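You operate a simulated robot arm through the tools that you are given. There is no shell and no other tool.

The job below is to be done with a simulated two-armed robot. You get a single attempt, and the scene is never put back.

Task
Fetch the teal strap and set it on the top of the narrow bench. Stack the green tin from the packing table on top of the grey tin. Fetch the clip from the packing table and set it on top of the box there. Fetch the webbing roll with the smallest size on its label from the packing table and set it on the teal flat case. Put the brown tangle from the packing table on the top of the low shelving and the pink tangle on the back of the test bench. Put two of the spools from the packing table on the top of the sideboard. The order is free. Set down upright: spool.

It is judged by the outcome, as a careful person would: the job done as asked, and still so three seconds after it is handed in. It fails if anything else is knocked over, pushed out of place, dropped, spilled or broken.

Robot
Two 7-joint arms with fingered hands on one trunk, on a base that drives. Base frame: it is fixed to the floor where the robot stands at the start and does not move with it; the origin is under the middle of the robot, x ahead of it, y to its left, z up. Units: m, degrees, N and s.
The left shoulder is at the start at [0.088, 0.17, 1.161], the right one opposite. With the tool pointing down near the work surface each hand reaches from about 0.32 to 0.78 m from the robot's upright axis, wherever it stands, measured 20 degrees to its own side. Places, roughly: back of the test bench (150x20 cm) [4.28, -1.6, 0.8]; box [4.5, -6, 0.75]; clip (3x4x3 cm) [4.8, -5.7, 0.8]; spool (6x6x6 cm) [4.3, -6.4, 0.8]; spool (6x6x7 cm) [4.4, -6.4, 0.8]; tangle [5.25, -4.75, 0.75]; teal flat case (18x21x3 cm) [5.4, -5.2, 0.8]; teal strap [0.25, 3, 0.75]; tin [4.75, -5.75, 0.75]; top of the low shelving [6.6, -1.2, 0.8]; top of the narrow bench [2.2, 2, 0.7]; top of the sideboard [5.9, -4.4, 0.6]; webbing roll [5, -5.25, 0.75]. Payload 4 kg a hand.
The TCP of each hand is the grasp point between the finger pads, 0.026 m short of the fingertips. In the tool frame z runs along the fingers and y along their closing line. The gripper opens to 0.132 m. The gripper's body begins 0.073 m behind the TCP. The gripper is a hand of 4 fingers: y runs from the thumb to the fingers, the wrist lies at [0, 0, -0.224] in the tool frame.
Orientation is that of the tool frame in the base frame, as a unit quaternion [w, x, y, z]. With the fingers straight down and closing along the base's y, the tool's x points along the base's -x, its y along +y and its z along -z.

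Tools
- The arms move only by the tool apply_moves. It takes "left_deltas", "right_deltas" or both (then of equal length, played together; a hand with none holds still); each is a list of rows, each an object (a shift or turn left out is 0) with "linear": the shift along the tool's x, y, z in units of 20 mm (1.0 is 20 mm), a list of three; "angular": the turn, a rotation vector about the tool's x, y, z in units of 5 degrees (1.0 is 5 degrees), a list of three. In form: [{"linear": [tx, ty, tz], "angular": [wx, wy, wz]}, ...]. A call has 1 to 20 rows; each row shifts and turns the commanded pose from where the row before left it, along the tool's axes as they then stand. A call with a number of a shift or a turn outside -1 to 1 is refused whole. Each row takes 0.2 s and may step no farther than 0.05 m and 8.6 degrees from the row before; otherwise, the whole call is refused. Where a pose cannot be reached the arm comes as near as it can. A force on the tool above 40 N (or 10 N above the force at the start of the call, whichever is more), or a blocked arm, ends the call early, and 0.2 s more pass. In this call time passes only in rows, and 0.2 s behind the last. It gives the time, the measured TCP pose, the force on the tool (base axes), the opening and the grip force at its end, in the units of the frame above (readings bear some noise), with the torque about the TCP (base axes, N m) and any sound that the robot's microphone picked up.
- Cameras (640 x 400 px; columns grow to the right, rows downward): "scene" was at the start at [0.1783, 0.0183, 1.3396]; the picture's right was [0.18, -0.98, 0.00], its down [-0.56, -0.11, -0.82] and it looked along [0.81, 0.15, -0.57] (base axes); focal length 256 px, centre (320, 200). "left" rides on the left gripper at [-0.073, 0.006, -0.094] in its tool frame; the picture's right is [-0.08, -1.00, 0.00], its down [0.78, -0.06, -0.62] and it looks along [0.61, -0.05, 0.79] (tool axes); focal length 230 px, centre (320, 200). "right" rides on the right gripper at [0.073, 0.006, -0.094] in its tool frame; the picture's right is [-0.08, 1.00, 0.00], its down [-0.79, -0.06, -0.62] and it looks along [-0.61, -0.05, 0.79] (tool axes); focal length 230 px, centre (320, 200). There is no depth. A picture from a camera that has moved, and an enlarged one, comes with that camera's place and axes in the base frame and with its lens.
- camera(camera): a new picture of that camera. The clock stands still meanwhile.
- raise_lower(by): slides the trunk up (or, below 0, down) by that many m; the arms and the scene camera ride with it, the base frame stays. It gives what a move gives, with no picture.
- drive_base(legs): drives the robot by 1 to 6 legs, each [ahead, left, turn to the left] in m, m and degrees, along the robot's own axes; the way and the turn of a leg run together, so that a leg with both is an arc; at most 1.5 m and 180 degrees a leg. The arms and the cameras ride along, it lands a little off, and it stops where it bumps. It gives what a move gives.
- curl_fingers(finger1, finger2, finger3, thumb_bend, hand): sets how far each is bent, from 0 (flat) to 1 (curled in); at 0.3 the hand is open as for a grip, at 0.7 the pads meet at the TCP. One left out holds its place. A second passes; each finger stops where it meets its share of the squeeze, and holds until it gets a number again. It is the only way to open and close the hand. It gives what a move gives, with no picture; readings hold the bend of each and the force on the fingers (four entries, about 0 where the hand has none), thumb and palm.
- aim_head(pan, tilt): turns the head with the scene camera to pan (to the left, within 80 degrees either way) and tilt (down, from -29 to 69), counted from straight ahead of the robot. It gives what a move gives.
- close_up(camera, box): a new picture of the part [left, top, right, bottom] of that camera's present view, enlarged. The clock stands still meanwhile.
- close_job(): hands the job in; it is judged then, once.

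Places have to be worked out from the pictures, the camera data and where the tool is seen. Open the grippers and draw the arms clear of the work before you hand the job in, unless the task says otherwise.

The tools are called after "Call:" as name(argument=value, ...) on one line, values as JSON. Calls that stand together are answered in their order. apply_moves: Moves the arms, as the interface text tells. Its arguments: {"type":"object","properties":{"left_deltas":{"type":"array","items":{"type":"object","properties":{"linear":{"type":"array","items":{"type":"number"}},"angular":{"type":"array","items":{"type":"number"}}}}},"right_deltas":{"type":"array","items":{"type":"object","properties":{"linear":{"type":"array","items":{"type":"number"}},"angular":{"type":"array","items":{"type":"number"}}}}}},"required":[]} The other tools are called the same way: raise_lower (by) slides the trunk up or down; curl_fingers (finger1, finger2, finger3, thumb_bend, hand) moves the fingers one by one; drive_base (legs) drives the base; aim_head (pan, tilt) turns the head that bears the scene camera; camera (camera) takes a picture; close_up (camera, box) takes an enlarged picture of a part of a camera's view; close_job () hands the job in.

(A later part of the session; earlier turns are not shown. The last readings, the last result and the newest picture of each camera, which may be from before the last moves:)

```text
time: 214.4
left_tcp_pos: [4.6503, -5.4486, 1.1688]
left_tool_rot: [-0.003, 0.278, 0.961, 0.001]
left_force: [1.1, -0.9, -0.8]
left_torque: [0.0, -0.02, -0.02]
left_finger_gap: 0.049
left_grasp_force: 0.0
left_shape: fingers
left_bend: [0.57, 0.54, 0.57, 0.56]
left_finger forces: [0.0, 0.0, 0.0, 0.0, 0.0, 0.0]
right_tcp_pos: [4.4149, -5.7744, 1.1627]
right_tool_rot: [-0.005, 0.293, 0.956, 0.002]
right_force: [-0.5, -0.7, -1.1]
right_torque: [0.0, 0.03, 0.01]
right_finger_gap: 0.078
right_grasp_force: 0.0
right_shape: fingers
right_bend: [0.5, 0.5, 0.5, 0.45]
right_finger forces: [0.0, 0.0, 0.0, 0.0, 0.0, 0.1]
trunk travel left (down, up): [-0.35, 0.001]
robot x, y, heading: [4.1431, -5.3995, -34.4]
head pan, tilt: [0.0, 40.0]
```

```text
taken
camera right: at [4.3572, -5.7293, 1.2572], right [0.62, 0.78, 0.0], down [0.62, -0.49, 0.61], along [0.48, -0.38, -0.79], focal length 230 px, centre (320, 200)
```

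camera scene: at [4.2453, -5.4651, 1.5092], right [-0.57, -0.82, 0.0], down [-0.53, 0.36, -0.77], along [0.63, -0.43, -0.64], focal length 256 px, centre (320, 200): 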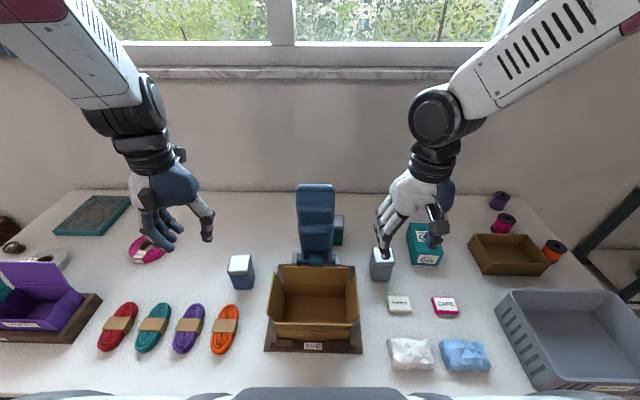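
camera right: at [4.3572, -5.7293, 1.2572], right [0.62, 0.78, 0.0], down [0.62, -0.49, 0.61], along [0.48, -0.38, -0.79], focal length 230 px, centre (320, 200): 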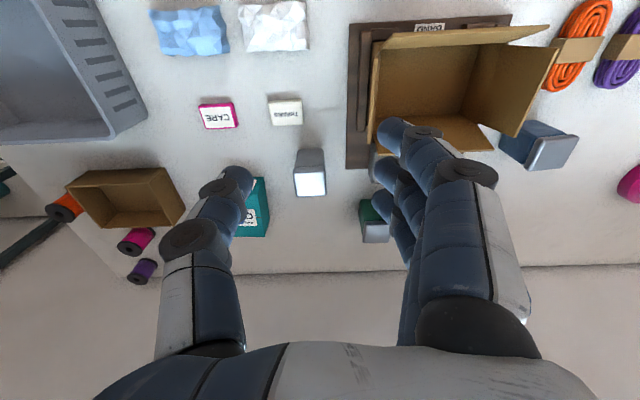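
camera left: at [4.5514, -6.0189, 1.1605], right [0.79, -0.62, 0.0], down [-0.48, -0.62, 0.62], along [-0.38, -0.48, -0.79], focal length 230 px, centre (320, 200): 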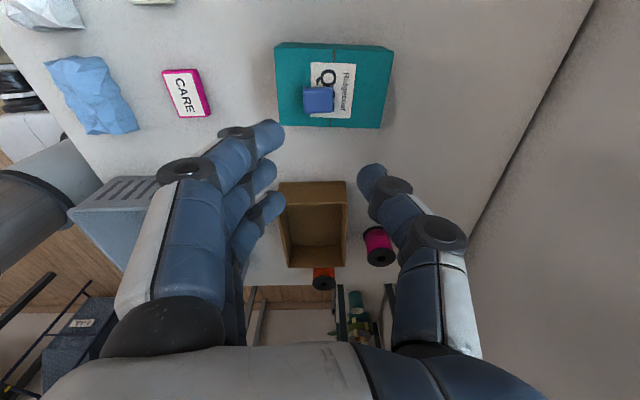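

Robot is at b≈-2.06 in front of the tins. I also notice a second roll-like ring behind the purple bag, which I'll inspect later. Now I'll tilt the right hand 20° forward for reach, open it to about 95 mm, and check the pose.

Call:
apply_moves(right_deltas=[{"angular": [0, -1, 0]}, {"angular": [0, -1, 0]}, {"angular": [0, -1, 0]}, {"angular": [0, -1, 0]}])

Call:
curl_fingers(hand="right", finger1=0.42, finger2=0.42, finger3=0.42, thumb_bend=0.42)

Call:
close_up(camera="scene", box=[0, 180, 180, 292])

```text
time: 215.4
left_tcp_pos: [4.6506, -5.4479, 1.1688]
left_tool_rot: [-0.001, 0.278, 0.961, -0.001]
left_force: [0.9, 0.4, -0.4]
left_torque: [0.01, 0.0, -0.03]
left_finger_gap: 0.0492
left_grasp_force: 0.0
left_shape: fingers
left_bend: [0.57, 0.54, 0.57, 0.56]
left_finger forces: [0.0, 0.1, 0.1, 0.0, 0.0, 0.0]
right_tcp_pos: [4.4145, -5.7727, 1.1629]
right_tool_rot: [0.162, 0.289, 0.942, -0.049]
right_force: [-0.1, -0.7, -0.4]
right_torque: [0.03, 0.01, -0.02]
right_finger_gap: 0.0782
right_grasp_force: 0.0
right_shape: fingers
right_bend: [0.5, 0.5, 0.5, 0.45]
right_finger forces: [0.1, 0.0, 0.0, 0.0, 0.1, 0.0]
trunk travel left (down, up): [-0.35, 0.001]
robot x, y, heading: [4.1443, -5.3964, -34.1]
head pan, tilt: [0.0, 40.0]
```

```text
time: 216.4
left_tcp_pos: [4.6512, -5.4496, 1.1687]
left_tool_rot: [-0.001, 0.277, 0.961, 0.001]
left_force: [0.0, -0.1, -0.7]
left_torque: [-0.02, 0.03, -0.02]
left_finger_gap: 0.0491
left_grasp_force: 0.1
left_shape: fingers
left_bend: [0.57, 0.54, 0.57, 0.56]
left_finger forces: [0.1, 0.0, 0.0, 0.1, 0.0, 0.0]
right_tcp_pos: [4.414, -5.7734, 1.1628]
right_tool_rot: [0.161, 0.289, 0.942, -0.049]
right_force: [-0.3, 0.6, -0.4]
right_torque: [0.02, 0.02, -0.02]
right_finger_gap: 0.0962
right_grasp_force: 0.1
right_shape: fingers
right_bend: [0.42, 0.42, 0.42, 0.42]
right_finger forces: [0.0, 0.0, 0.0, 0.0, 0.0, 0.1]
trunk travel left (down, up): [-0.35, 0.001]
robot x, y, heading: [4.143, -5.3948, -34.4]
head pan, tilt: [0.0, 40.0]
```

```text
3.56 times, centred on (90, 236) of scene
camera zoom: at [4.2452, -5.4652, 1.5092], right [-0.57, -0.82, 0.0], down [-0.53, 0.36, -0.77], along [0.63, -0.43, -0.64], focal length 910 px, centre (1138, 72)
```

zoom: 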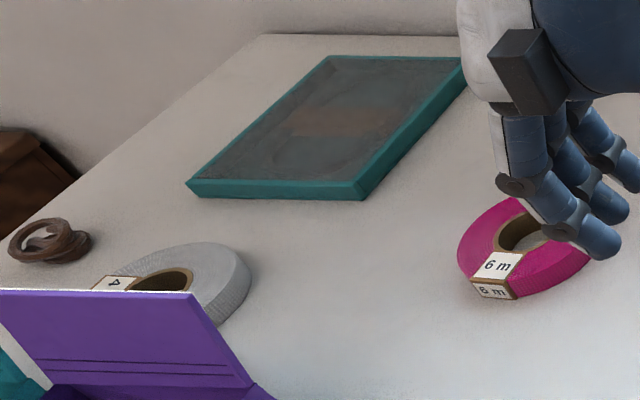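

Hidden behind the purple bag is a grey webbing roll labelled "4…", so the pink 6 m is likely not the smallest; I'll check later. Now I'll move the right hand forward (right of the cradle) at height, then left over the green tin.

Call:
apply_moves(right_deltas=[{"linear": [-0.94, 0, 0.342]}, {"linear": [-0.94, 0, 0.342]}, {"linear": [-0.94, 0, 0.342]}, {"linear": [-0.94, 0, 0.342]}, {"linear": [-0.94, 0, 0.342]}, {"linear": [-0.94, 0, 0.342]}, {"linear": [-0.94, 0, 0.342]}, {"linear": [-0.94, 0, 0.342]}, {"linear": [-0.94, 0, 0.342]}, {"linear": [-0.94, 0, 0.342]}, {"linear": [-0.94, 0, 0.342]}, {"linear": [-0.94, 0, 0.342]}, {"linear": [-0.94, 0, 0.342]}, {"linear": [-0.94, 0, 0.342]}])

Call:
camera(camera="scene")

Call:
camera(camera="right")

```text
time: 219.4
left_tcp_pos: [4.651, -5.4488, 1.1688]
left_tool_rot: [-0.002, 0.277, 0.961, 0.001]
left_force: [1.5, 0.6, 1.0]
left_torque: [0.02, 0.01, -0.03]
left_finger_gap: 0.0492
left_grasp_force: 0.1
left_shape: fingers
left_bend: [0.57, 0.54, 0.57, 0.56]
left_finger forces: [0.0, 0.1, 0.2, 0.0, 0.0, 0.1]
right_tcp_pos: [4.6467, -5.9312, 1.159]
right_tool_rot: [0.163, 0.288, 0.942, -0.049]
right_force: [-0.2, -0.4, 0.4]
right_torque: [0.0, -0.02, 0.0]
right_finger_gap: 0.0966
right_grasp_force: 0.1
right_shape: fingers
right_bend: [0.42, 0.42, 0.42, 0.42]
right_finger forces: [0.0, 0.0, 0.0, 0.0, 0.1, 0.0]
trunk travel left (down, up): [-0.35, 0.001]
robot x, y, heading: [4.1474, -5.3902, -34.4]
head pan, tilt: [0.0, 40.0]
```

```text
taken
camera scene: at [4.2458, -5.4656, 1.5091], right [-0.57, -0.82, 0.0], down [-0.53, 0.36, -0.77], along [0.63, -0.43, -0.64], focal length 256 px, centre (320, 200)
```

scene: 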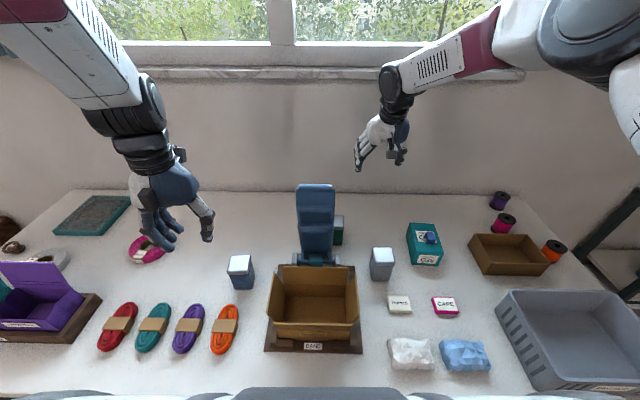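

```text
taken
camera right: at [4.5662, -5.8712, 1.2245], right [0.62, 0.78, 0.03], down [0.41, -0.35, 0.84], along [0.67, -0.51, -0.54], focal length 230 px, centre (320, 200)
```

right: 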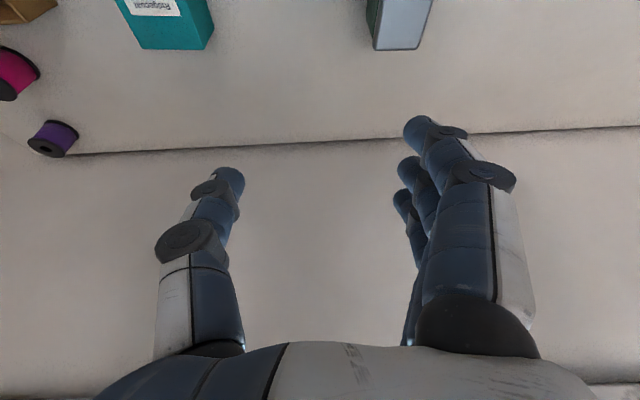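

The hand camera puts the green tin at (4.733, -5.859). I'll move left over it, then lower the trunk by 10 cm.

Call:
apply_moves(right_deltas=[{"linear": [-0.25, 0.9, 0.09]}, {"linear": [-0.25, 0.9, 0.09]}, {"linear": [-0.25, 0.9, 0.09]}, {"linear": [-0.25, 0.9, 0.09]}, {"linear": [-0.25, 0.9, 0.09]}, {"linear": [-0.25, 0.9, 0.09]}])

Call:
raise_lower(by=-0.1)

Call:
camera(camera="scene")

Call:
camera(camera="right")

```text
time: 220.8
left_tcp_pos: [4.6506, -5.4469, 1.1683]
left_tool_rot: [-0.002, 0.277, 0.961, 0.0]
left_force: [-0.4, -0.3, -0.1]
left_torque: [0.0, 0.0, 0.0]
left_finger_gap: 0.0491
left_grasp_force: 0.0
left_shape: fingers
left_bend: [0.57, 0.54, 0.57, 0.56]
left_finger forces: [0.0, 0.1, 0.0, 0.0, 0.1, 0.0]
right_tcp_pos: [4.7323, -5.858, 1.1605]
right_tool_rot: [0.163, 0.289, 0.942, -0.049]
right_force: [0.0, -0.2, -0.8]
right_torque: [-0.01, -0.02, 0.01]
right_finger_gap: 0.0964
right_grasp_force: 0.0
right_shape: fingers
right_bend: [0.42, 0.42, 0.42, 0.42]
right_finger forces: [0.0, 0.0, 0.1, 0.0, 0.0, 0.1]
trunk travel left (down, up): [-0.35, 0.001]
robot x, y, heading: [4.1439, -5.3956, -34.3]
head pan, tilt: [0.0, 40.0]
```

```text
time: 222.2
left_tcp_pos: [4.65, -5.4486, 1.0691]
left_tool_rot: [-0.002, 0.277, 0.961, 0.0]
left_force: [1.0, -0.4, 0.5]
left_torque: [-0.04, -0.02, 0.02]
left_finger_gap: 0.0489
left_grasp_force: 0.2
left_shape: fingers
left_bend: [0.57, 0.54, 0.57, 0.56]
left_finger forces: [0.0, 0.1, 0.1, 0.0, 0.1, 0.1]
right_tcp_pos: [4.7329, -5.8594, 1.06]
right_tool_rot: [0.162, 0.289, 0.942, -0.048]
right_force: [-0.1, -0.7, -0.8]
right_torque: [0.06, 0.02, 0.03]
right_finger_gap: 0.0967
right_grasp_force: 0.1
right_shape: fingers
right_bend: [0.42, 0.42, 0.42, 0.42]
right_finger forces: [0.0, 0.0, 0.0, 0.1, 0.0, 0.0]
trunk travel left (down, up): [-0.25, 0.101]
robot x, y, heading: [4.1449, -5.3931, -34.4]
head pan, tilt: [0.0, 40.0]
```

```text
taken
camera scene: at [4.2541, -5.4712, 1.4091], right [-0.57, -0.82, 0.0], down [-0.53, 0.36, -0.77], along [0.63, -0.43, -0.64], focal length 256 px, centre (320, 200)
```

scene: 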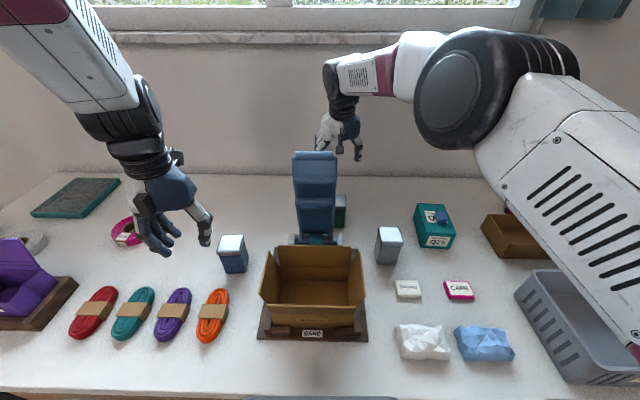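

```text
taken
camera right: at [4.6526, -5.7986, 1.1249], right [0.62, 0.79, 0.03], down [0.41, -0.35, 0.84], along [0.67, -0.51, -0.54], focal length 230 px, centre (320, 200)
```

right: 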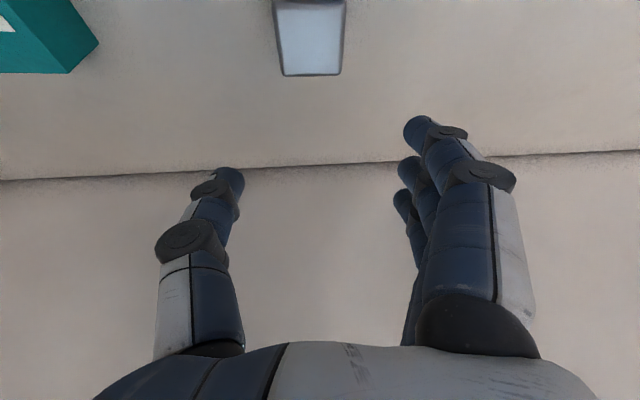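

The tin's lid is 6 cm wide and about 7 mm right of the TCP. I'll correct and descend to z≈0.92, then re-check.

Call:
apply_moves(right_deltas=[{"linear": [0.342, -0.2, 0.94]}, {"linear": [0.342, -0.2, 0.94]}, {"linear": [0.342, 0, 0.94]}, {"linear": [0.342, 0, 0.94]}, {"linear": [0.342, 0, 0.94]}, {"linear": [0.342, 0, 0.94]}])

Call:
camera(camera="right")

Call:
close_up(camera="scene", box=[270, 120, 430, 270])

```text
time: 223.6
left_tcp_pos: [4.6503, -5.4495, 1.0691]
left_tool_rot: [-0.003, 0.277, 0.961, 0.0]
left_force: [0.9, -0.1, -1.2]
left_torque: [0.01, -0.01, -0.04]
left_finger_gap: 0.0491
left_grasp_force: 0.0
left_shape: fingers
left_bend: [0.57, 0.54, 0.57, 0.56]
left_finger forces: [0.0, 0.0, 0.1, 0.0, 0.0, 0.1]
right_tcp_pos: [4.7276, -5.8648, 0.9397]
right_tool_rot: [0.162, 0.289, 0.942, -0.048]
right_force: [0.5, 0.7, 0.6]
right_torque: [-0.05, 0.0, 0.0]
right_finger_gap: 0.0964
right_grasp_force: 0.1
right_shape: fingers
right_bend: [0.42, 0.42, 0.42, 0.42]
right_finger forces: [0.0, 0.0, 0.0, 0.0, 0.0, 0.0]
trunk travel left (down, up): [-0.25, 0.101]
robot x, y, heading: [4.1428, -5.3949, -34.4]
head pan, tilt: [0.0, 40.0]
```

```text
taken
camera right: at [4.6477, -5.8047, 1.0047], right [0.62, 0.78, 0.03], down [0.41, -0.35, 0.84], along [0.67, -0.51, -0.54], focal length 230 px, centre (320, 200)
```

right: 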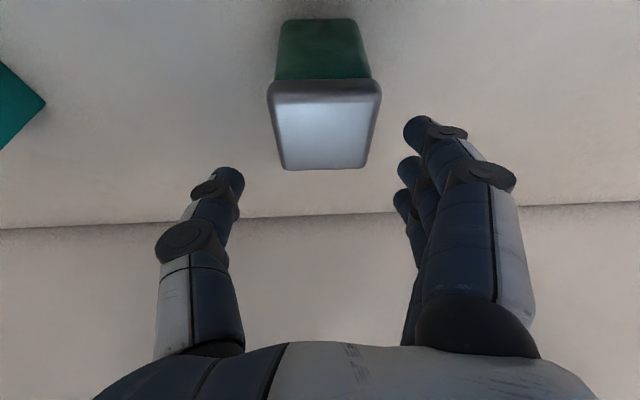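

```text
2.67 times, centred on (350, 195) of scene
camera zoom: at [4.2546, -5.4717, 1.4089], right [-0.57, -0.82, 0.0], down [-0.53, 0.36, -0.77], along [0.63, -0.43, -0.64], focal length 683 px, centre (240, 213)
```

zoom: 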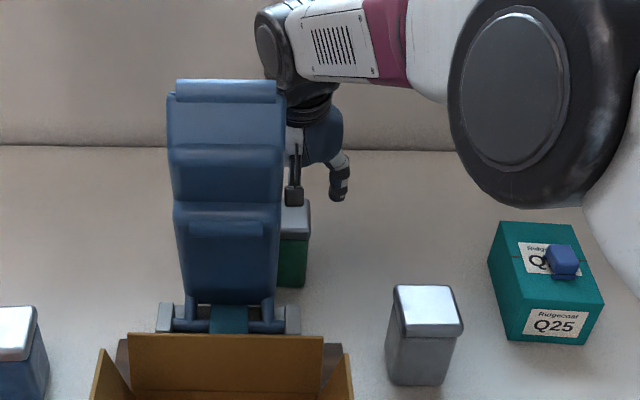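

Lateral alignment is good, but with 20° tilt the wrist and hand camera would come very close to the cradle plate while descending. I'll reduce the tilt to 10° and yaw the hand 8° so the camera swings away from the plate.

Call:
apply_moves(right_deltas=[{"angular": [0, 1, 0]}, {"angular": [0, 1, 0]}, {"angular": [-0.14, 0, -0.79]}, {"angular": [-0.14, 0, -0.79]}])

Call:
camera(camera="right")

Call:
camera(camera="scene")

```text
time: 224.6
left_tcp_pos: [4.6501, -5.4489, 1.0694]
left_tool_rot: [-0.002, 0.277, 0.961, 0.0]
left_force: [-0.1, 0.5, 0.8]
left_torque: [0.01, 0.01, 0.02]
left_finger_gap: 0.049
left_grasp_force: 0.0
left_shape: fingers
left_bend: [0.57, 0.54, 0.57, 0.56]
left_finger forces: [0.0, 0.0, 0.0, 0.0, 0.1, 0.1]
right_tcp_pos: [4.7084, -5.8569, 0.9434]
right_tool_rot: [0.08, 0.224, 0.971, -0.018]
right_force: [-0.1, -0.1, 0.4]
right_torque: [-0.02, 0.0, 0.02]
right_finger_gap: 0.0966
right_grasp_force: 0.1
right_shape: fingers
right_bend: [0.42, 0.42, 0.42, 0.42]
right_finger forces: [0.0, 0.1, 0.0, 0.0, 0.0, 0.0]
right hand out of reach, approached as far as the arm can: row 2
trunk travel left (down, up): [-0.25, 0.101]
robot x, y, heading: [4.1455, -5.3962, -34.5]
head pan, tilt: [0.0, 40.0]
```

```text
taken
camera right: at [4.6313, -5.8134, 1.0246], right [0.51, 0.86, 0.02], down [0.58, -0.35, 0.74], along [0.64, -0.36, -0.68], focal length 230 px, centre (320, 200)
```

right: 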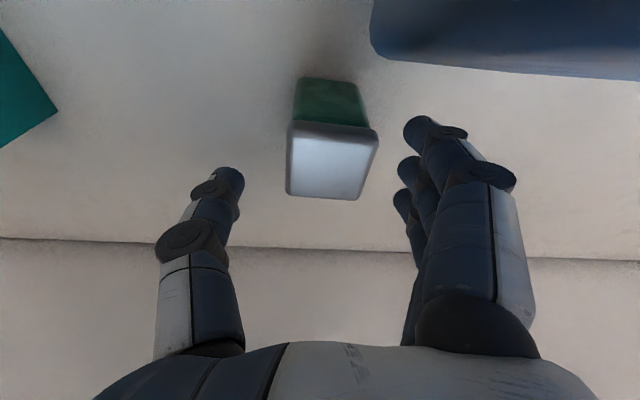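

```text
taken
camera scene: at [4.254, -5.4713, 1.409], right [-0.57, -0.82, 0.0], down [-0.53, 0.36, -0.77], along [0.63, -0.43, -0.64], focal length 256 px, centre (320, 200)
```

scene: 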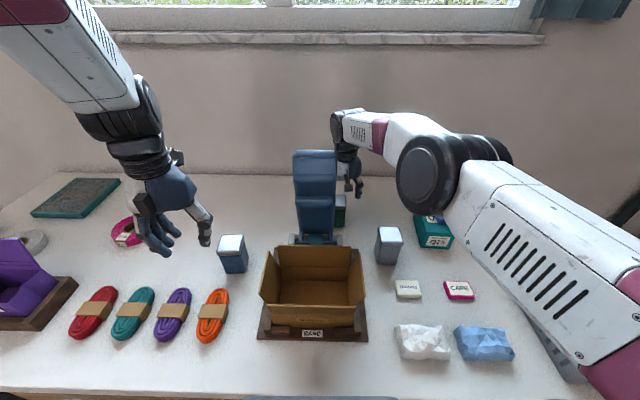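

The reduced tilt put the arm at its reach limit at this trunk height. I'll raise both hands and lower the trunk by the same amount, so the shoulder comes level and gains reach.

Call:
apply_moves(right_deltas=[{"linear": [-0.174, 0, -0.985]}, {"linear": [-0.174, 0, -0.985]}, {"linear": [-0.174, 0, -0.985]}, {"linear": [-0.174, 0, -0.985]}, {"linear": [-0.174, 0, -0.985]}, {"linear": [-0.174, 0, -0.985]}], left_deltas=[{"linear": [0, 0, -1]}, {"linear": [0, 0, -1]}, {"linear": [0, 0, -1]}, {"linear": [0, 0, -1]}, {"linear": [0, 0, -1]}, {"linear": [0, 0, -1]}])

Call:
raise_lower(by=-0.13)

Call:
camera(camera="right")

Call:
camera(camera="scene")

```text
time: 225.9
left_tcp_pos: [4.6514, -5.4492, 1.1903]
left_tool_rot: [-0.001, 0.277, 0.961, 0.001]
left_force: [0.2, 0.5, 0.5]
left_torque: [-0.01, 0.02, 0.03]
left_finger_gap: 0.0496
left_grasp_force: 0.1
left_shape: fingers
left_bend: [0.57, 0.54, 0.57, 0.56]
left_finger forces: [0.0, 0.0, 0.1, 0.0, 0.1, 0.1]
right_tcp_pos: [4.7097, -5.8582, 1.0648]
right_tool_rot: [0.081, 0.226, 0.971, -0.018]
right_force: [-0.7, 0.2, 0.0]
right_torque: [0.0, 0.0, 0.01]
right_finger_gap: 0.0966
right_grasp_force: 0.0
right_shape: fingers
right_bend: [0.42, 0.42, 0.42, 0.42]
right_finger forces: [0.1, 0.0, 0.0, 0.1, 0.0, 0.0]
trunk travel left (down, up): [-0.25, 0.101]
robot x, y, heading: [4.1464, -5.3963, -34.3]
head pan, tilt: [0.0, 40.0]
```

```text
time: 227.5
left_tcp_pos: [4.6809, -5.4641, 0.9819]
left_tool_rot: [-0.108, 0.261, 0.959, -0.002]
left_force: [0.0, -0.1, -0.2]
left_torque: [-0.02, 0.01, 0.0]
left_finger_gap: 0.0494
left_grasp_force: 0.0
left_shape: fingers
left_bend: [0.57, 0.54, 0.57, 0.56]
left_finger forces: [0.0, 0.0, 0.0, 0.0, 0.1, 0.0]
right_tcp_pos: [4.7089, -5.8569, 0.9362]
right_tool_rot: [0.083, 0.224, 0.971, -0.017]
right_force: [-1.0, 0.2, 0.6]
right_torque: [-0.03, -0.03, -0.04]
right_finger_gap: 0.0966
right_grasp_force: 0.0
right_shape: fingers
right_bend: [0.42, 0.42, 0.42, 0.42]
right_finger forces: [0.0, 0.0, 0.0, 0.0, 0.0, 0.1]
trunk travel left (down, up): [-0.12, 0.231]
robot x, y, heading: [4.1483, -5.3991, -34.4]
head pan, tilt: [0.0, 40.0]
```

```text
taken
camera right: at [4.6319, -5.814, 1.0166], right [0.51, 0.86, 0.02], down [0.57, -0.35, 0.74], along [0.64, -0.37, -0.67], focal length 230 px, centre (320, 200)
```

right: 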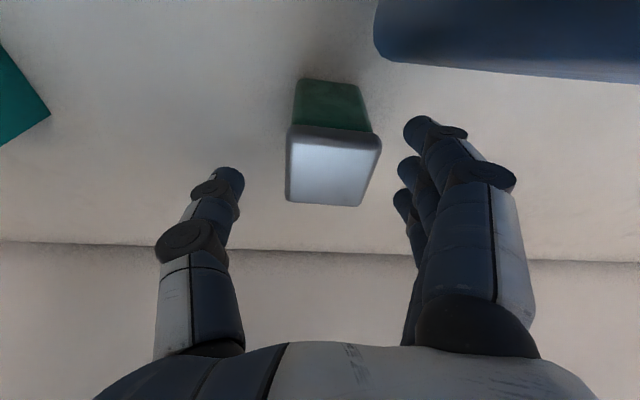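

```text
taken
camera scene: at [4.331, -5.5241, 1.2732], right [-0.57, -0.82, 0.0], down [-0.53, 0.36, -0.77], along [0.63, -0.43, -0.64], focal length 256 px, centre (320, 200)
```

scene: 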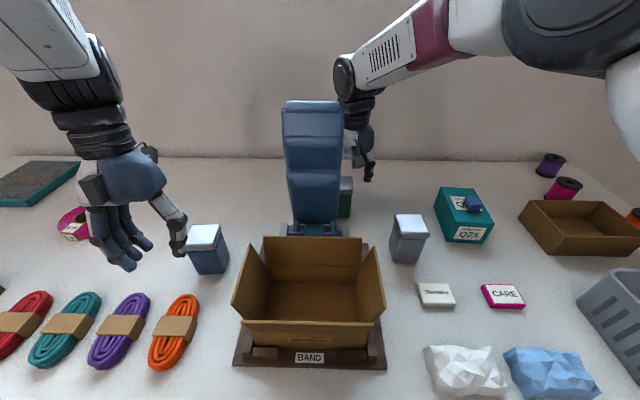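

The torso shifts forward as it lowers, which helps reach. Tin centre re-measured at (4.733, -5.863). I'll raise the left hand clear, move the right hand 2.4 cm forward and descend partway.

Call:
apply_moves(right_deltas=[{"linear": [-0.6, 0.12, 0.1]}, {"linear": [-0.6, 0.12, 0.1]}, {"linear": [0.169, 0, 0.986]}, {"linear": [0.169, 0, 0.986]}], left_deltas=[{"linear": [-0.5, 0.5, -1]}, {"linear": [-0.5, 0.5, -1]}, {"linear": [-0.5, 0.5, -1]}, {"linear": [-0.5, 0.5, -1]}])

Call:
camera(camera="right")

Call:
camera(camera="scene")

```text
time: 228.5
left_tcp_pos: [4.7471, -5.4651, 1.0504]
left_tool_rot: [-0.1, 0.275, 0.956, 0.034]
left_force: [-0.1, -0.3, -1.2]
left_torque: [0.0, -0.03, 0.02]
left_finger_gap: 0.0493
left_grasp_force: 0.0
left_shape: fingers
left_bend: [0.57, 0.54, 0.57, 0.56]
left_finger forces: [0.0, 0.1, 0.0, 0.0, 0.1, 0.0]
right_tcp_pos: [4.7343, -5.8645, 0.8911]
right_tool_rot: [0.08, 0.225, 0.971, -0.016]
right_force: [-0.4, -0.7, 0.9]
right_torque: [-0.03, 0.02, -0.03]
right_finger_gap: 0.0966
right_grasp_force: 0.0
right_shape: fingers
right_bend: [0.42, 0.42, 0.42, 0.42]
right_finger forces: [0.0, 0.0, 0.0, 0.0, 0.1, 0.1]
trunk travel left (down, up): [-0.12, 0.231]
robot x, y, heading: [4.1437, -5.3951, -34.9]
head pan, tilt: [0.0, 40.0]
```

```text
taken
camera right: at [4.657, -5.8207, 0.9736], right [0.51, 0.86, 0.02], down [0.58, -0.35, 0.74], along [0.64, -0.36, -0.68], focal length 230 px, centre (320, 200)
```

right: 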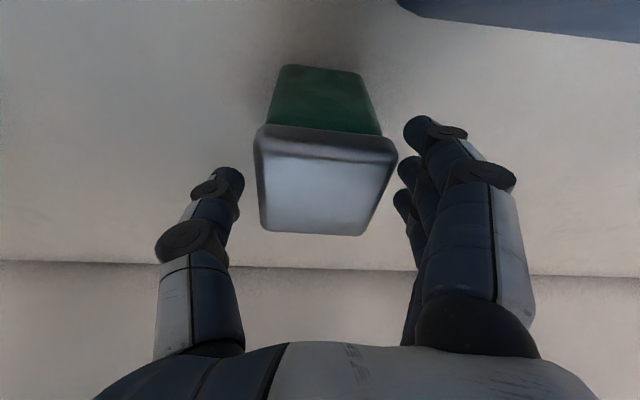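

```text
taken
camera scene: at [4.3328, -5.5249, 1.2724], right [-0.57, -0.82, 0.0], down [-0.53, 0.36, -0.77], along [0.63, -0.43, -0.64], focal length 256 px, centre (320, 200)
```

scene: 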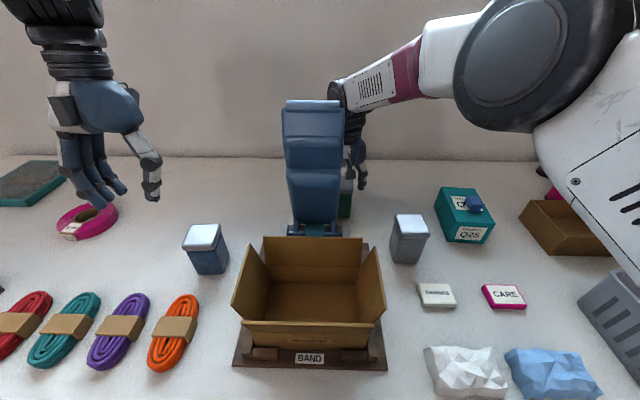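

The lid is centred on the TCP. I'll descend the last 4 cm and close the fingers on the tin body.

Call:
apply_moves(right_deltas=[{"linear": [0.169, 0, 0.986]}, {"linear": [0.169, 0, 0.986]}])

Call:
camera(camera="right")

```text
time: 229.1
left_tcp_pos: [4.7462, -5.4651, 1.0503]
left_tool_rot: [-0.1, 0.276, 0.955, 0.034]
left_force: [-0.2, 0.0, 0.6]
left_torque: [-0.02, 0.02, -0.02]
left_finger_gap: 0.0494
left_grasp_force: 0.0
left_shape: fingers
left_bend: [0.57, 0.54, 0.57, 0.56]
left_finger forces: [0.0, 0.0, 0.0, 0.0, 0.1, 0.1]
right_tcp_pos: [4.7337, -5.8635, 0.8523]
right_tool_rot: [0.081, 0.226, 0.971, -0.018]
right_force: [0.0, 0.0, 0.0]
right_torque: [-0.03, -0.02, 0.02]
right_finger_gap: 0.0966
right_grasp_force: 0.6
right_shape: fingers
right_bend: [0.42, 0.42, 0.42, 0.42]
right_finger forces: [0.1, 0.1, 0.0, 0.1, 0.1, 0.0]
trunk travel left (down, up): [-0.12, 0.231]
robot x, y, heading: [4.1412, -5.3991, -34.5]
head pan, tilt: [0.0, 40.0]
```

```text
taken
camera right: at [4.6569, -5.8213, 0.9337], right [0.51, 0.86, 0.02], down [0.58, -0.35, 0.74], along [0.64, -0.36, -0.68], focal length 230 px, centre (320, 200)
```

right: 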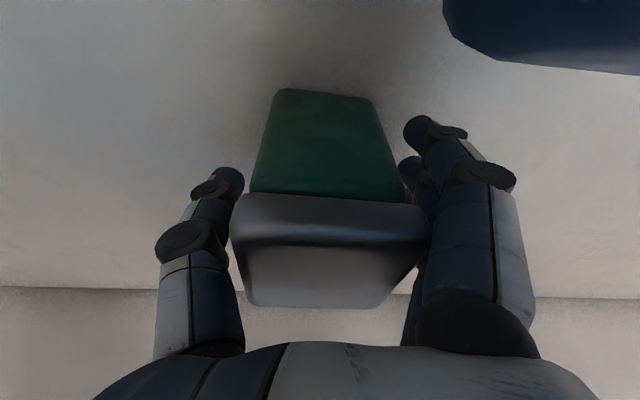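

The tin is between thumb and fingers with no contact so far. Closing the hand.

Call:
curl_fingers(hand="right", finger1=0.62, finger2=0.62, finger3=0.62, thumb_bend=0.62)

Call:
camera(camera="right")

```text
time: 230.1
left_tcp_pos: [4.7458, -5.4638, 1.0503]
left_tool_rot: [-0.099, 0.276, 0.956, 0.032]
left_force: [-0.1, 1.1, -1.2]
left_torque: [0.01, 0.0, 0.0]
left_finger_gap: 0.0495
left_grasp_force: 0.0
left_shape: fingers
left_bend: [0.57, 0.54, 0.57, 0.56]
left_finger forces: [0.1, 0.0, 0.1, 0.1, 0.0, 0.0]
right_tcp_pos: [4.7334, -5.864, 0.8521]
right_tool_rot: [0.081, 0.226, 0.971, -0.018]
right_force: [-0.3, 1.4, 0.2]
right_torque: [0.07, -0.02, 0.01]
right_finger_gap: 0.0644
right_grasp_force: 16.5
right_shape: fingers
right_bend: [0.53, 0.55, 0.57, 0.56]
right_finger forces: [7.9, 5.7, 3.4, 0.1, 15.2, 0.0]
trunk travel left (down, up): [-0.12, 0.231]
robot x, y, heading: [4.1443, -5.3946, -34.4]
head pan, tilt: [0.0, 40.0]
```

```text
taken
camera right: at [4.6568, -5.821, 0.9342], right [0.51, 0.86, 0.02], down [0.58, -0.35, 0.74], along [0.64, -0.36, -0.68], focal length 230 px, centre (320, 200)
```

right: 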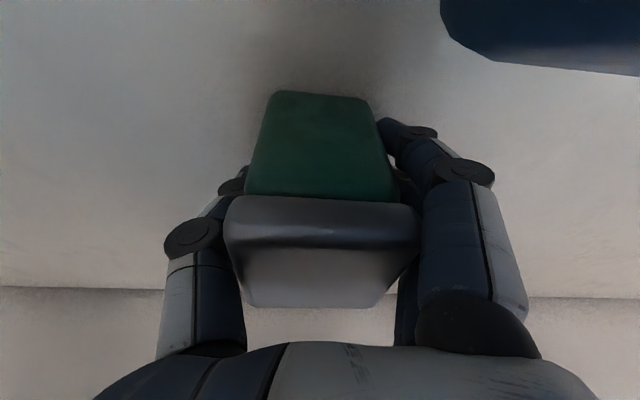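

Gripped with 16 N. Lifting straight up slowly.

Call:
apply_moves(right_deltas=[{"linear": [-0.084, 0, -0.493]}, {"linear": [-0.084, 0, -0.493]}, {"linear": [-0.169, 0, -0.986]}, {"linear": [-0.169, 0, -0.986]}, {"linear": [-0.169, 0, -0.986]}, {"linear": [-0.169, 0, -0.986]}, {"linear": [-0.169, 0, -0.986]}, {"linear": [-0.169, 0, -0.986]}])

Call:
camera(camera="right")

Call:
camera(camera="scene")

```text
time: 231.9
left_tcp_pos: [4.7472, -5.464, 1.0508]
left_tool_rot: [-0.099, 0.277, 0.955, 0.032]
left_force: [0.2, -0.2, 0.3]
left_torque: [0.03, -0.01, -0.01]
left_finger_gap: 0.0494
left_grasp_force: 0.0
left_shape: fingers
left_bend: [0.57, 0.54, 0.57, 0.56]
left_finger forces: [0.0, 0.1, 0.0, 0.0, 0.0, 0.0]
right_tcp_pos: [4.7345, -5.8636, 0.9938]
right_tool_rot: [0.08, 0.224, 0.971, -0.016]
right_force: [-0.1, 1.1, -0.5]
right_torque: [-0.02, 0.01, 0.0]
right_finger_gap: 0.0644
right_grasp_force: 16.0
right_shape: fingers
right_bend: [0.53, 0.55, 0.57, 0.56]
right_finger forces: [7.9, 5.6, 3.3, 0.1, 15.3, 0.1]
trunk travel left (down, up): [-0.12, 0.231]
robot x, y, heading: [4.146, -5.4014, -34.7]
head pan, tilt: [0.0, 40.0]
```

```text
taken
camera right: at [4.6566, -5.8216, 1.0746], right [0.51, 0.86, 0.02], down [0.58, -0.35, 0.74], along [0.64, -0.36, -0.68], focal length 230 px, centre (320, 200)
```

right: 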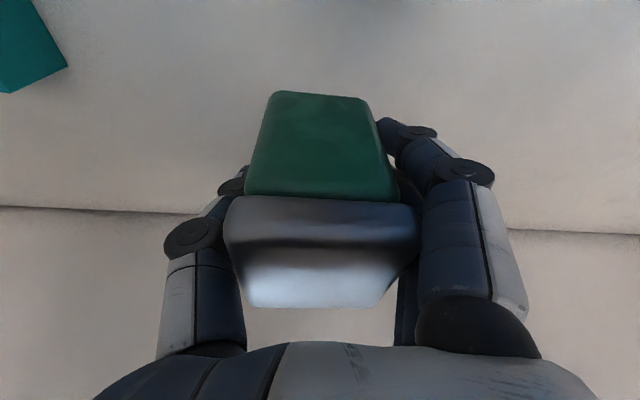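

```text
taken
camera scene: at [4.3322, -5.5249, 1.2726], right [-0.57, -0.82, 0.0], down [-0.53, 0.36, -0.77], along [0.63, -0.43, -0.64], focal length 256 px, centre (320, 200)
```

scene: 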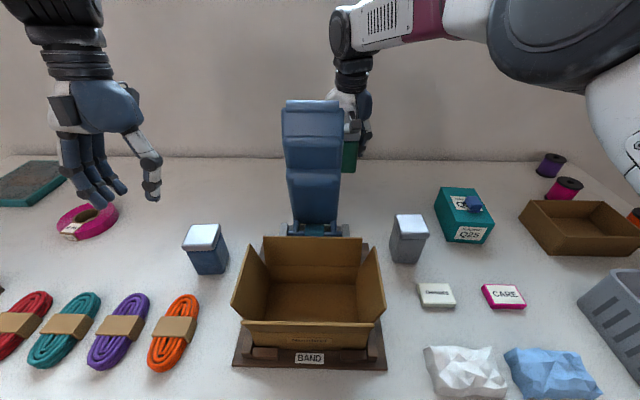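

The green tin is lifted. I'll raise it a bit more, then move it right (away from the cradle) and back toward the grey tin.

Call:
apply_moves(right_deltas=[{"linear": [-0.169, 0, -0.986]}, {"linear": [-0.169, 0, -0.986]}, {"linear": [0.147, -0.982, -0.029]}, {"linear": [0.147, -0.982, -0.029]}, {"linear": [0.147, -0.982, -0.029]}, {"linear": [0.147, -0.982, -0.029]}, {"linear": [0.147, -0.982, -0.029]}, {"linear": [0.147, -0.982, -0.029]}, {"linear": [0.147, -0.982, -0.029]}])

Call:
apply_moves(right_deltas=[{"linear": [0.975, 0.15, -0.166]}, {"linear": [0.975, 0.15, -0.166]}, {"linear": [0.975, 0.15, -0.166]}, {"linear": [0.975, 0.15, -0.166]}, {"linear": [0.975, 0.15, -0.166]}])

Call:
camera(camera="scene")

Call:
camera(camera="right")

```text
time: 233.9
left_tcp_pos: [4.7473, -5.4662, 1.0514]
left_tool_rot: [-0.099, 0.277, 0.955, 0.034]
left_force: [-0.1, -0.7, 1.0]
left_torque: [0.01, -0.02, -0.01]
left_finger_gap: 0.0495
left_grasp_force: 0.1
left_shape: fingers
left_bend: [0.57, 0.54, 0.57, 0.56]
left_finger forces: [0.0, 0.0, 0.0, 0.0, 0.0, 0.1]
right_tcp_pos: [4.6543, -5.9796, 1.0334]
right_tool_rot: [0.079, 0.224, 0.971, -0.016]
right_force: [-0.3, -0.1, -1.1]
right_torque: [0.01, 0.02, 0.01]
right_finger_gap: 0.0641
right_grasp_force: 16.3
right_shape: fingers
right_bend: [0.53, 0.55, 0.57, 0.56]
right_finger forces: [7.7, 5.7, 3.3, 0.0, 15.2, 0.1]
trunk travel left (down, up): [-0.12, 0.231]
robot x, y, heading: [4.1444, -5.3985, -34.5]
head pan, tilt: [0.0, 40.0]
```

```text
time: 235.1
left_tcp_pos: [4.7467, -5.4631, 1.0515]
left_tool_rot: [-0.099, 0.277, 0.955, 0.032]
left_force: [1.0, 0.5, 0.7]
left_torque: [0.0, -0.02, 0.0]
left_finger_gap: 0.0495
left_grasp_force: 0.1
left_shape: fingers
left_bend: [0.57, 0.54, 0.57, 0.56]
left_finger forces: [0.0, 0.0, 0.0, 0.1, 0.0, 0.0]
right_tcp_pos: [4.5715, -5.9216, 1.0352]
right_tool_rot: [0.081, 0.226, 0.971, -0.017]
right_force: [0.2, -0.6, -0.9]
right_torque: [0.02, -0.01, 0.05]
right_finger_gap: 0.0641
right_grasp_force: 16.5
right_shape: fingers
right_bend: [0.53, 0.55, 0.57, 0.56]
right_finger forces: [7.8, 5.5, 3.3, 0.0, 15.2, 0.1]
trunk travel left (down, up): [-0.12, 0.231]
robot x, y, heading: [4.1432, -5.3956, -34.7]
head pan, tilt: [0.0, 40.0]
```

```text
taken
camera scene: at [4.3319, -5.5248, 1.2727], right [-0.57, -0.82, 0.0], down [-0.53, 0.36, -0.77], along [0.63, -0.43, -0.64], focal length 256 px, centre (320, 200)
```

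scene: 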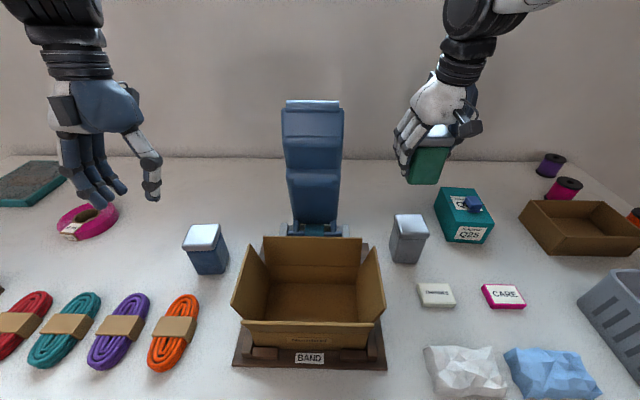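

```text
taken
camera right: at [4.4947, -5.8789, 1.1158], right [0.51, 0.86, 0.02], down [0.58, -0.35, 0.74], along [0.64, -0.36, -0.67], focal length 230 px, centre (320, 200)
```

right: 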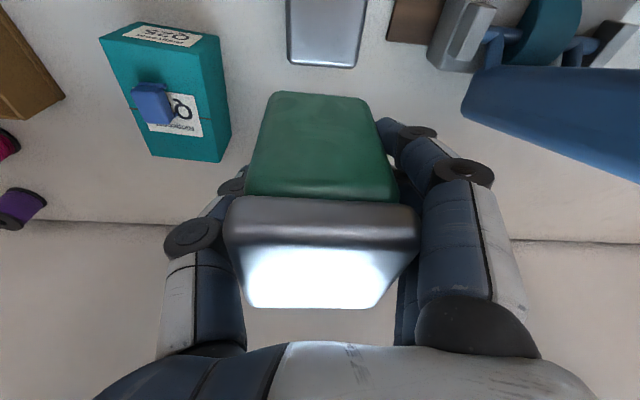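

From the hand camera the grey tin's lid centre is at about (4.535, -5.892). I'll yaw the hand back 6° to square the tin up, and move back 4 cm.

Call:
apply_moves(right_deltas=[{"angular": [0.1, 0, 0.59]}, {"angular": [0.1, 0, 0.59]}, {"linear": [0.95, 0.06, -0.166]}, {"linear": [0.95, 0.06, -0.166]}])

Call:
camera(camera="right")

Call:
close_up(camera="scene", box=[340, 70, 500, 280])

```text
time: 236.1
left_tcp_pos: [4.7473, -5.4653, 1.0515]
left_tool_rot: [-0.1, 0.276, 0.955, 0.033]
left_force: [0.2, 0.6, 0.7]
left_torque: [0.0, 0.03, -0.02]
left_finger_gap: 0.0496
left_grasp_force: 0.1
left_shape: fingers
left_bend: [0.57, 0.54, 0.57, 0.56]
left_finger forces: [0.1, 0.1, 0.0, 0.0, 0.0, 0.0]
right_tcp_pos: [4.5413, -5.8993, 1.0344]
right_tool_rot: [0.08, 0.276, 0.958, -0.021]
right_force: [0.3, -0.1, -0.7]
right_torque: [0.0, 0.01, -0.02]
right_finger_gap: 0.0638
right_grasp_force: 15.8
right_shape: fingers
right_bend: [0.53, 0.55, 0.57, 0.56]
right_finger forces: [7.8, 5.5, 3.4, 0.0, 15.3, 0.0]
trunk travel left (down, up): [-0.12, 0.231]
robot x, y, heading: [4.1452, -5.396, -34.5]
head pan, tilt: [0.0, 40.0]
```

```text
taken
camera right: at [4.4688, -5.8484, 1.1153], right [0.59, 0.8, 0.02], down [0.54, -0.41, 0.74], along [0.6, -0.43, -0.68], focal length 230 px, centre (320, 200)
```

right: 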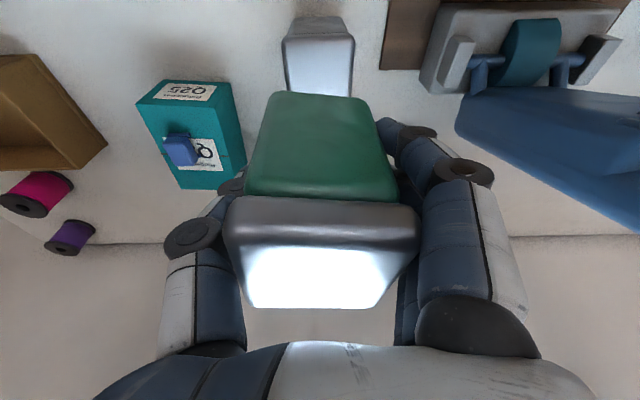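

```text
1.90 times, centred on (420, 175) of scene
camera zoom: at [4.332, -5.5253, 1.2726], right [-0.57, -0.82, 0.0], down [-0.53, 0.36, -0.77], along [0.63, -0.43, -0.64], focal length 488 px, centre (130, 248)
```

zoom: 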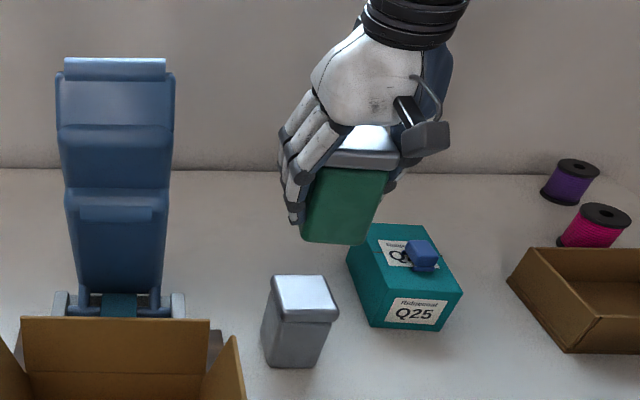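

The grey lid is centred beneath within about 6 mm. I'll nudge back 6 mm and lower 8 cm, then check from both views.

Call:
apply_moves(right_deltas=[{"linear": [0.3, 0.1, -0.05]}, {"linear": [0.165, 0, 0.988]}, {"linear": [0.165, 0, 0.988]}, {"linear": [0.165, 0, 0.988]}])

Call:
camera(camera="right")

Call:
close_up(camera="scene", box=[360, 120, 480, 280])

```text
time: 237.1
left_tcp_pos: [4.7464, -5.4644, 1.0506]
left_tool_rot: [-0.099, 0.276, 0.955, 0.033]
left_force: [0.2, -0.5, 0.4]
left_torque: [0.0, 0.03, 0.04]
left_finger_gap: 0.0492
left_grasp_force: 0.0
left_shape: fingers
left_bend: [0.57, 0.54, 0.57, 0.56]
left_finger forces: [0.0, 0.0, 0.0, 0.0, 0.1, 0.1]
right_tcp_pos: [4.5383, -5.8947, 0.9739]
right_tool_rot: [0.079, 0.276, 0.958, -0.021]
right_force: [-0.6, 0.2, -0.9]
right_torque: [-0.03, 0.04, 0.01]
right_finger_gap: 0.0642
right_grasp_force: 15.5
right_shape: fingers
right_bend: [0.53, 0.55, 0.57, 0.56]
right_finger forces: [7.8, 5.5, 3.4, 0.1, 15.1, 0.0]
trunk travel left (down, up): [-0.12, 0.231]
robot x, y, heading: [4.148, -5.3963, -34.6]
head pan, tilt: [0.0, 40.0]
```

```text
taken
camera right: at [4.4664, -5.8441, 1.0541], right [0.59, 0.8, 0.02], down [0.54, -0.41, 0.74], along [0.6, -0.43, -0.68], focal length 230 px, centre (320, 200)
```

right: 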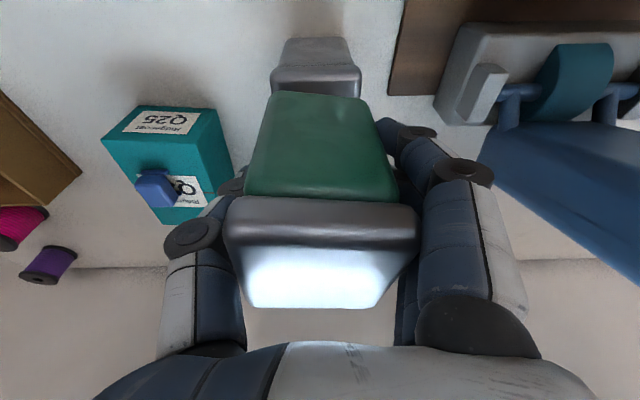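

```text
2.50 times, centred on (420, 200) of scene
camera zoom: at [4.3329, -5.5253, 1.2723], right [-0.57, -0.82, 0.0], down [-0.53, 0.36, -0.77], along [0.63, -0.43, -0.64], focal length 640 px, centre (70, 200)
```

zoom: 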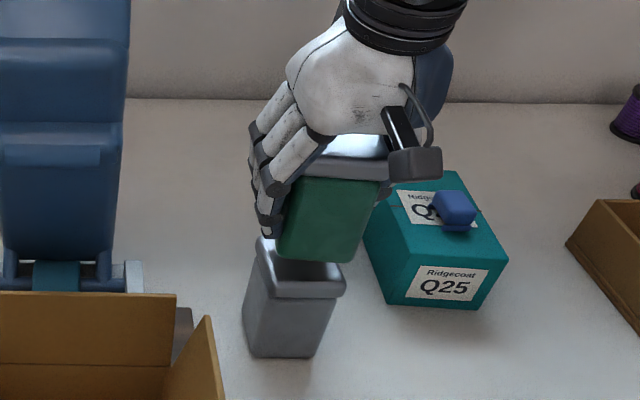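

By comparing the green tin's base and the grey lid in the same camera, they are aligned within a couple of millimetres. I'll continue down slowly to contact.

Call:
apply_moves(right_deltas=[{"linear": [0.082, 0, 0.494]}, {"linear": [0.041, 0, 0.247]}, {"linear": [0.033, 0, 0.2]}])

Call:
camera(camera="right")

Call:
close_up(camera="scene", box=[360, 120, 480, 280])

```text
time: 237.9
left_tcp_pos: [4.7463, -5.4641, 1.0517]
left_tool_rot: [-0.099, 0.276, 0.955, 0.033]
left_force: [-0.4, -0.3, -0.4]
left_torque: [0.03, -0.03, -0.04]
left_finger_gap: 0.0493
left_grasp_force: 0.0
left_shape: fingers
left_bend: [0.57, 0.54, 0.57, 0.56]
left_finger forces: [0.0, 0.1, 0.0, 0.0, 0.0, 0.1]
right_tcp_pos: [4.5377, -5.8942, 0.9554]
right_tool_rot: [0.079, 0.275, 0.958, -0.022]
right_force: [-0.1, 1.3, -0.4]
right_torque: [0.02, -0.01, 0.04]
right_finger_gap: 0.0642
right_grasp_force: 16.2
right_shape: fingers
right_bend: [0.53, 0.55, 0.57, 0.56]
right_finger forces: [7.7, 5.6, 3.3, 0.0, 15.3, 0.0]
trunk travel left (down, up): [-0.12, 0.231]
robot x, y, heading: [4.1435, -5.3969, -34.5]
head pan, tilt: [0.0, 40.0]
```

```text
taken
camera right: at [4.4659, -5.8439, 1.0358], right [0.59, 0.8, 0.02], down [0.54, -0.41, 0.74], along [0.6, -0.43, -0.68], focal length 230 px, centre (320, 200)
```

right: 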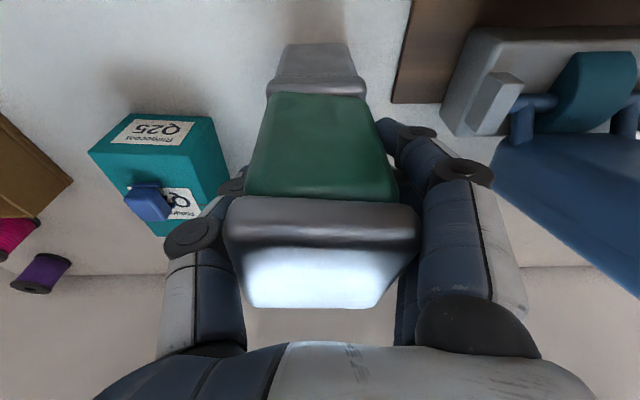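

```text
2.50 times, centred on (420, 200) of scene
camera zoom: at [4.3325, -5.5251, 1.2725], right [-0.57, -0.82, 0.0], down [-0.53, 0.36, -0.77], along [0.63, -0.43, -0.64], focal length 640 px, centre (70, 200)
```

zoom: 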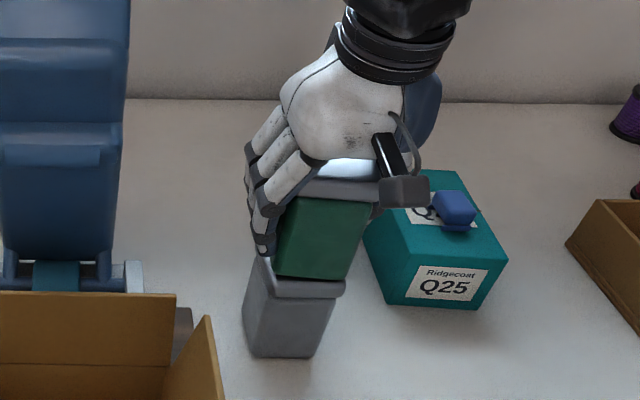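

Almost touching. I'll zoom in closely to verify lateral alignment before the final contact.

Call:
close_up(camera="scene", box=[385, 180, 455, 270])

Call:
close_up(camera="right", box=[230, 20, 410, 130])

```text
4.44 times, centred on (420, 225) of scene
camera zoom: at [4.3325, -5.5251, 1.2725], right [-0.57, -0.82, 0.0], down [-0.53, 0.36, -0.77], along [0.63, -0.43, -0.64], focal length 1138 px, centre (-124, 89)
```

zoom: 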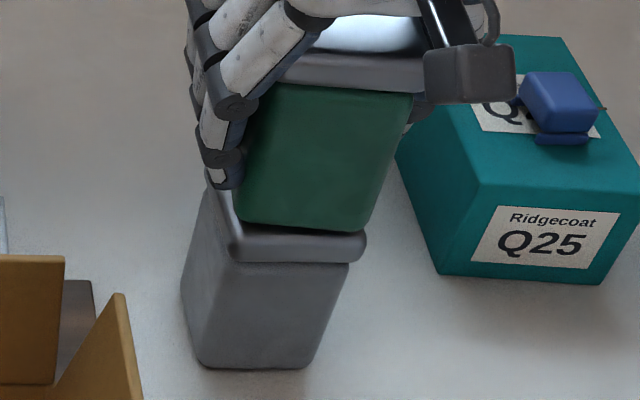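

```text
3.56 times, centred on (320, 75) of right
camera zoom: at [4.4659, -5.8439, 1.0358], right [0.59, 0.8, 0.02], down [0.54, -0.41, 0.74], along [0.6, -0.43, -0.68], focal length 818 px, centre (320, 644)
```

zoom: 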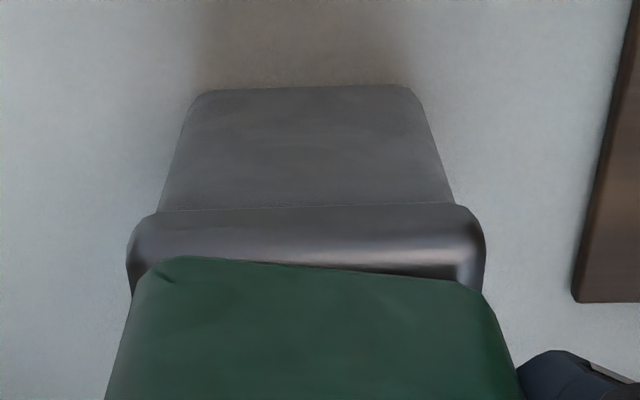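

The geometry shows the green tin is essentially at the lid (gap of a few mm) and aligned. I'll lower in 2 mm steps until contact shows in the force.

Call:
apply_moves(right_deltas=[{"linear": [0.016, 0, 0.1]}, {"linear": [0.016, 0, 0.1]}])

```text
time: 238.5
left_tcp_pos: [4.7472, -5.4642, 1.0524]
left_tool_rot: [-0.099, 0.276, 0.956, 0.031]
left_force: [0.4, 0.3, -0.2]
left_torque: [-0.02, -0.02, -0.01]
left_finger_gap: 0.0495
left_grasp_force: 0.1
left_shape: fingers
left_bend: [0.57, 0.54, 0.57, 0.56]
left_finger forces: [0.1, 0.0, 0.0, 0.0, 0.1, 0.1]
right_tcp_pos: [4.5377, -5.8935, 0.9528]
right_tool_rot: [0.081, 0.275, 0.958, -0.022]
right_force: [-0.2, -0.7, 7.3]
right_torque: [0.2, -0.08, 0.03]
right_finger_gap: 0.0642
right_grasp_force: 16.9
right_shape: fingers
right_bend: [0.53, 0.55, 0.57, 0.56]
right_finger forces: [8.3, 5.9, 3.7, 0.0, 16.8, 0.0]
trunk travel left (down, up): [-0.12, 0.231]
robot x, y, heading: [4.1461, -5.3974, -34.4]
head pan, tilt: [0.0, 40.0]
```

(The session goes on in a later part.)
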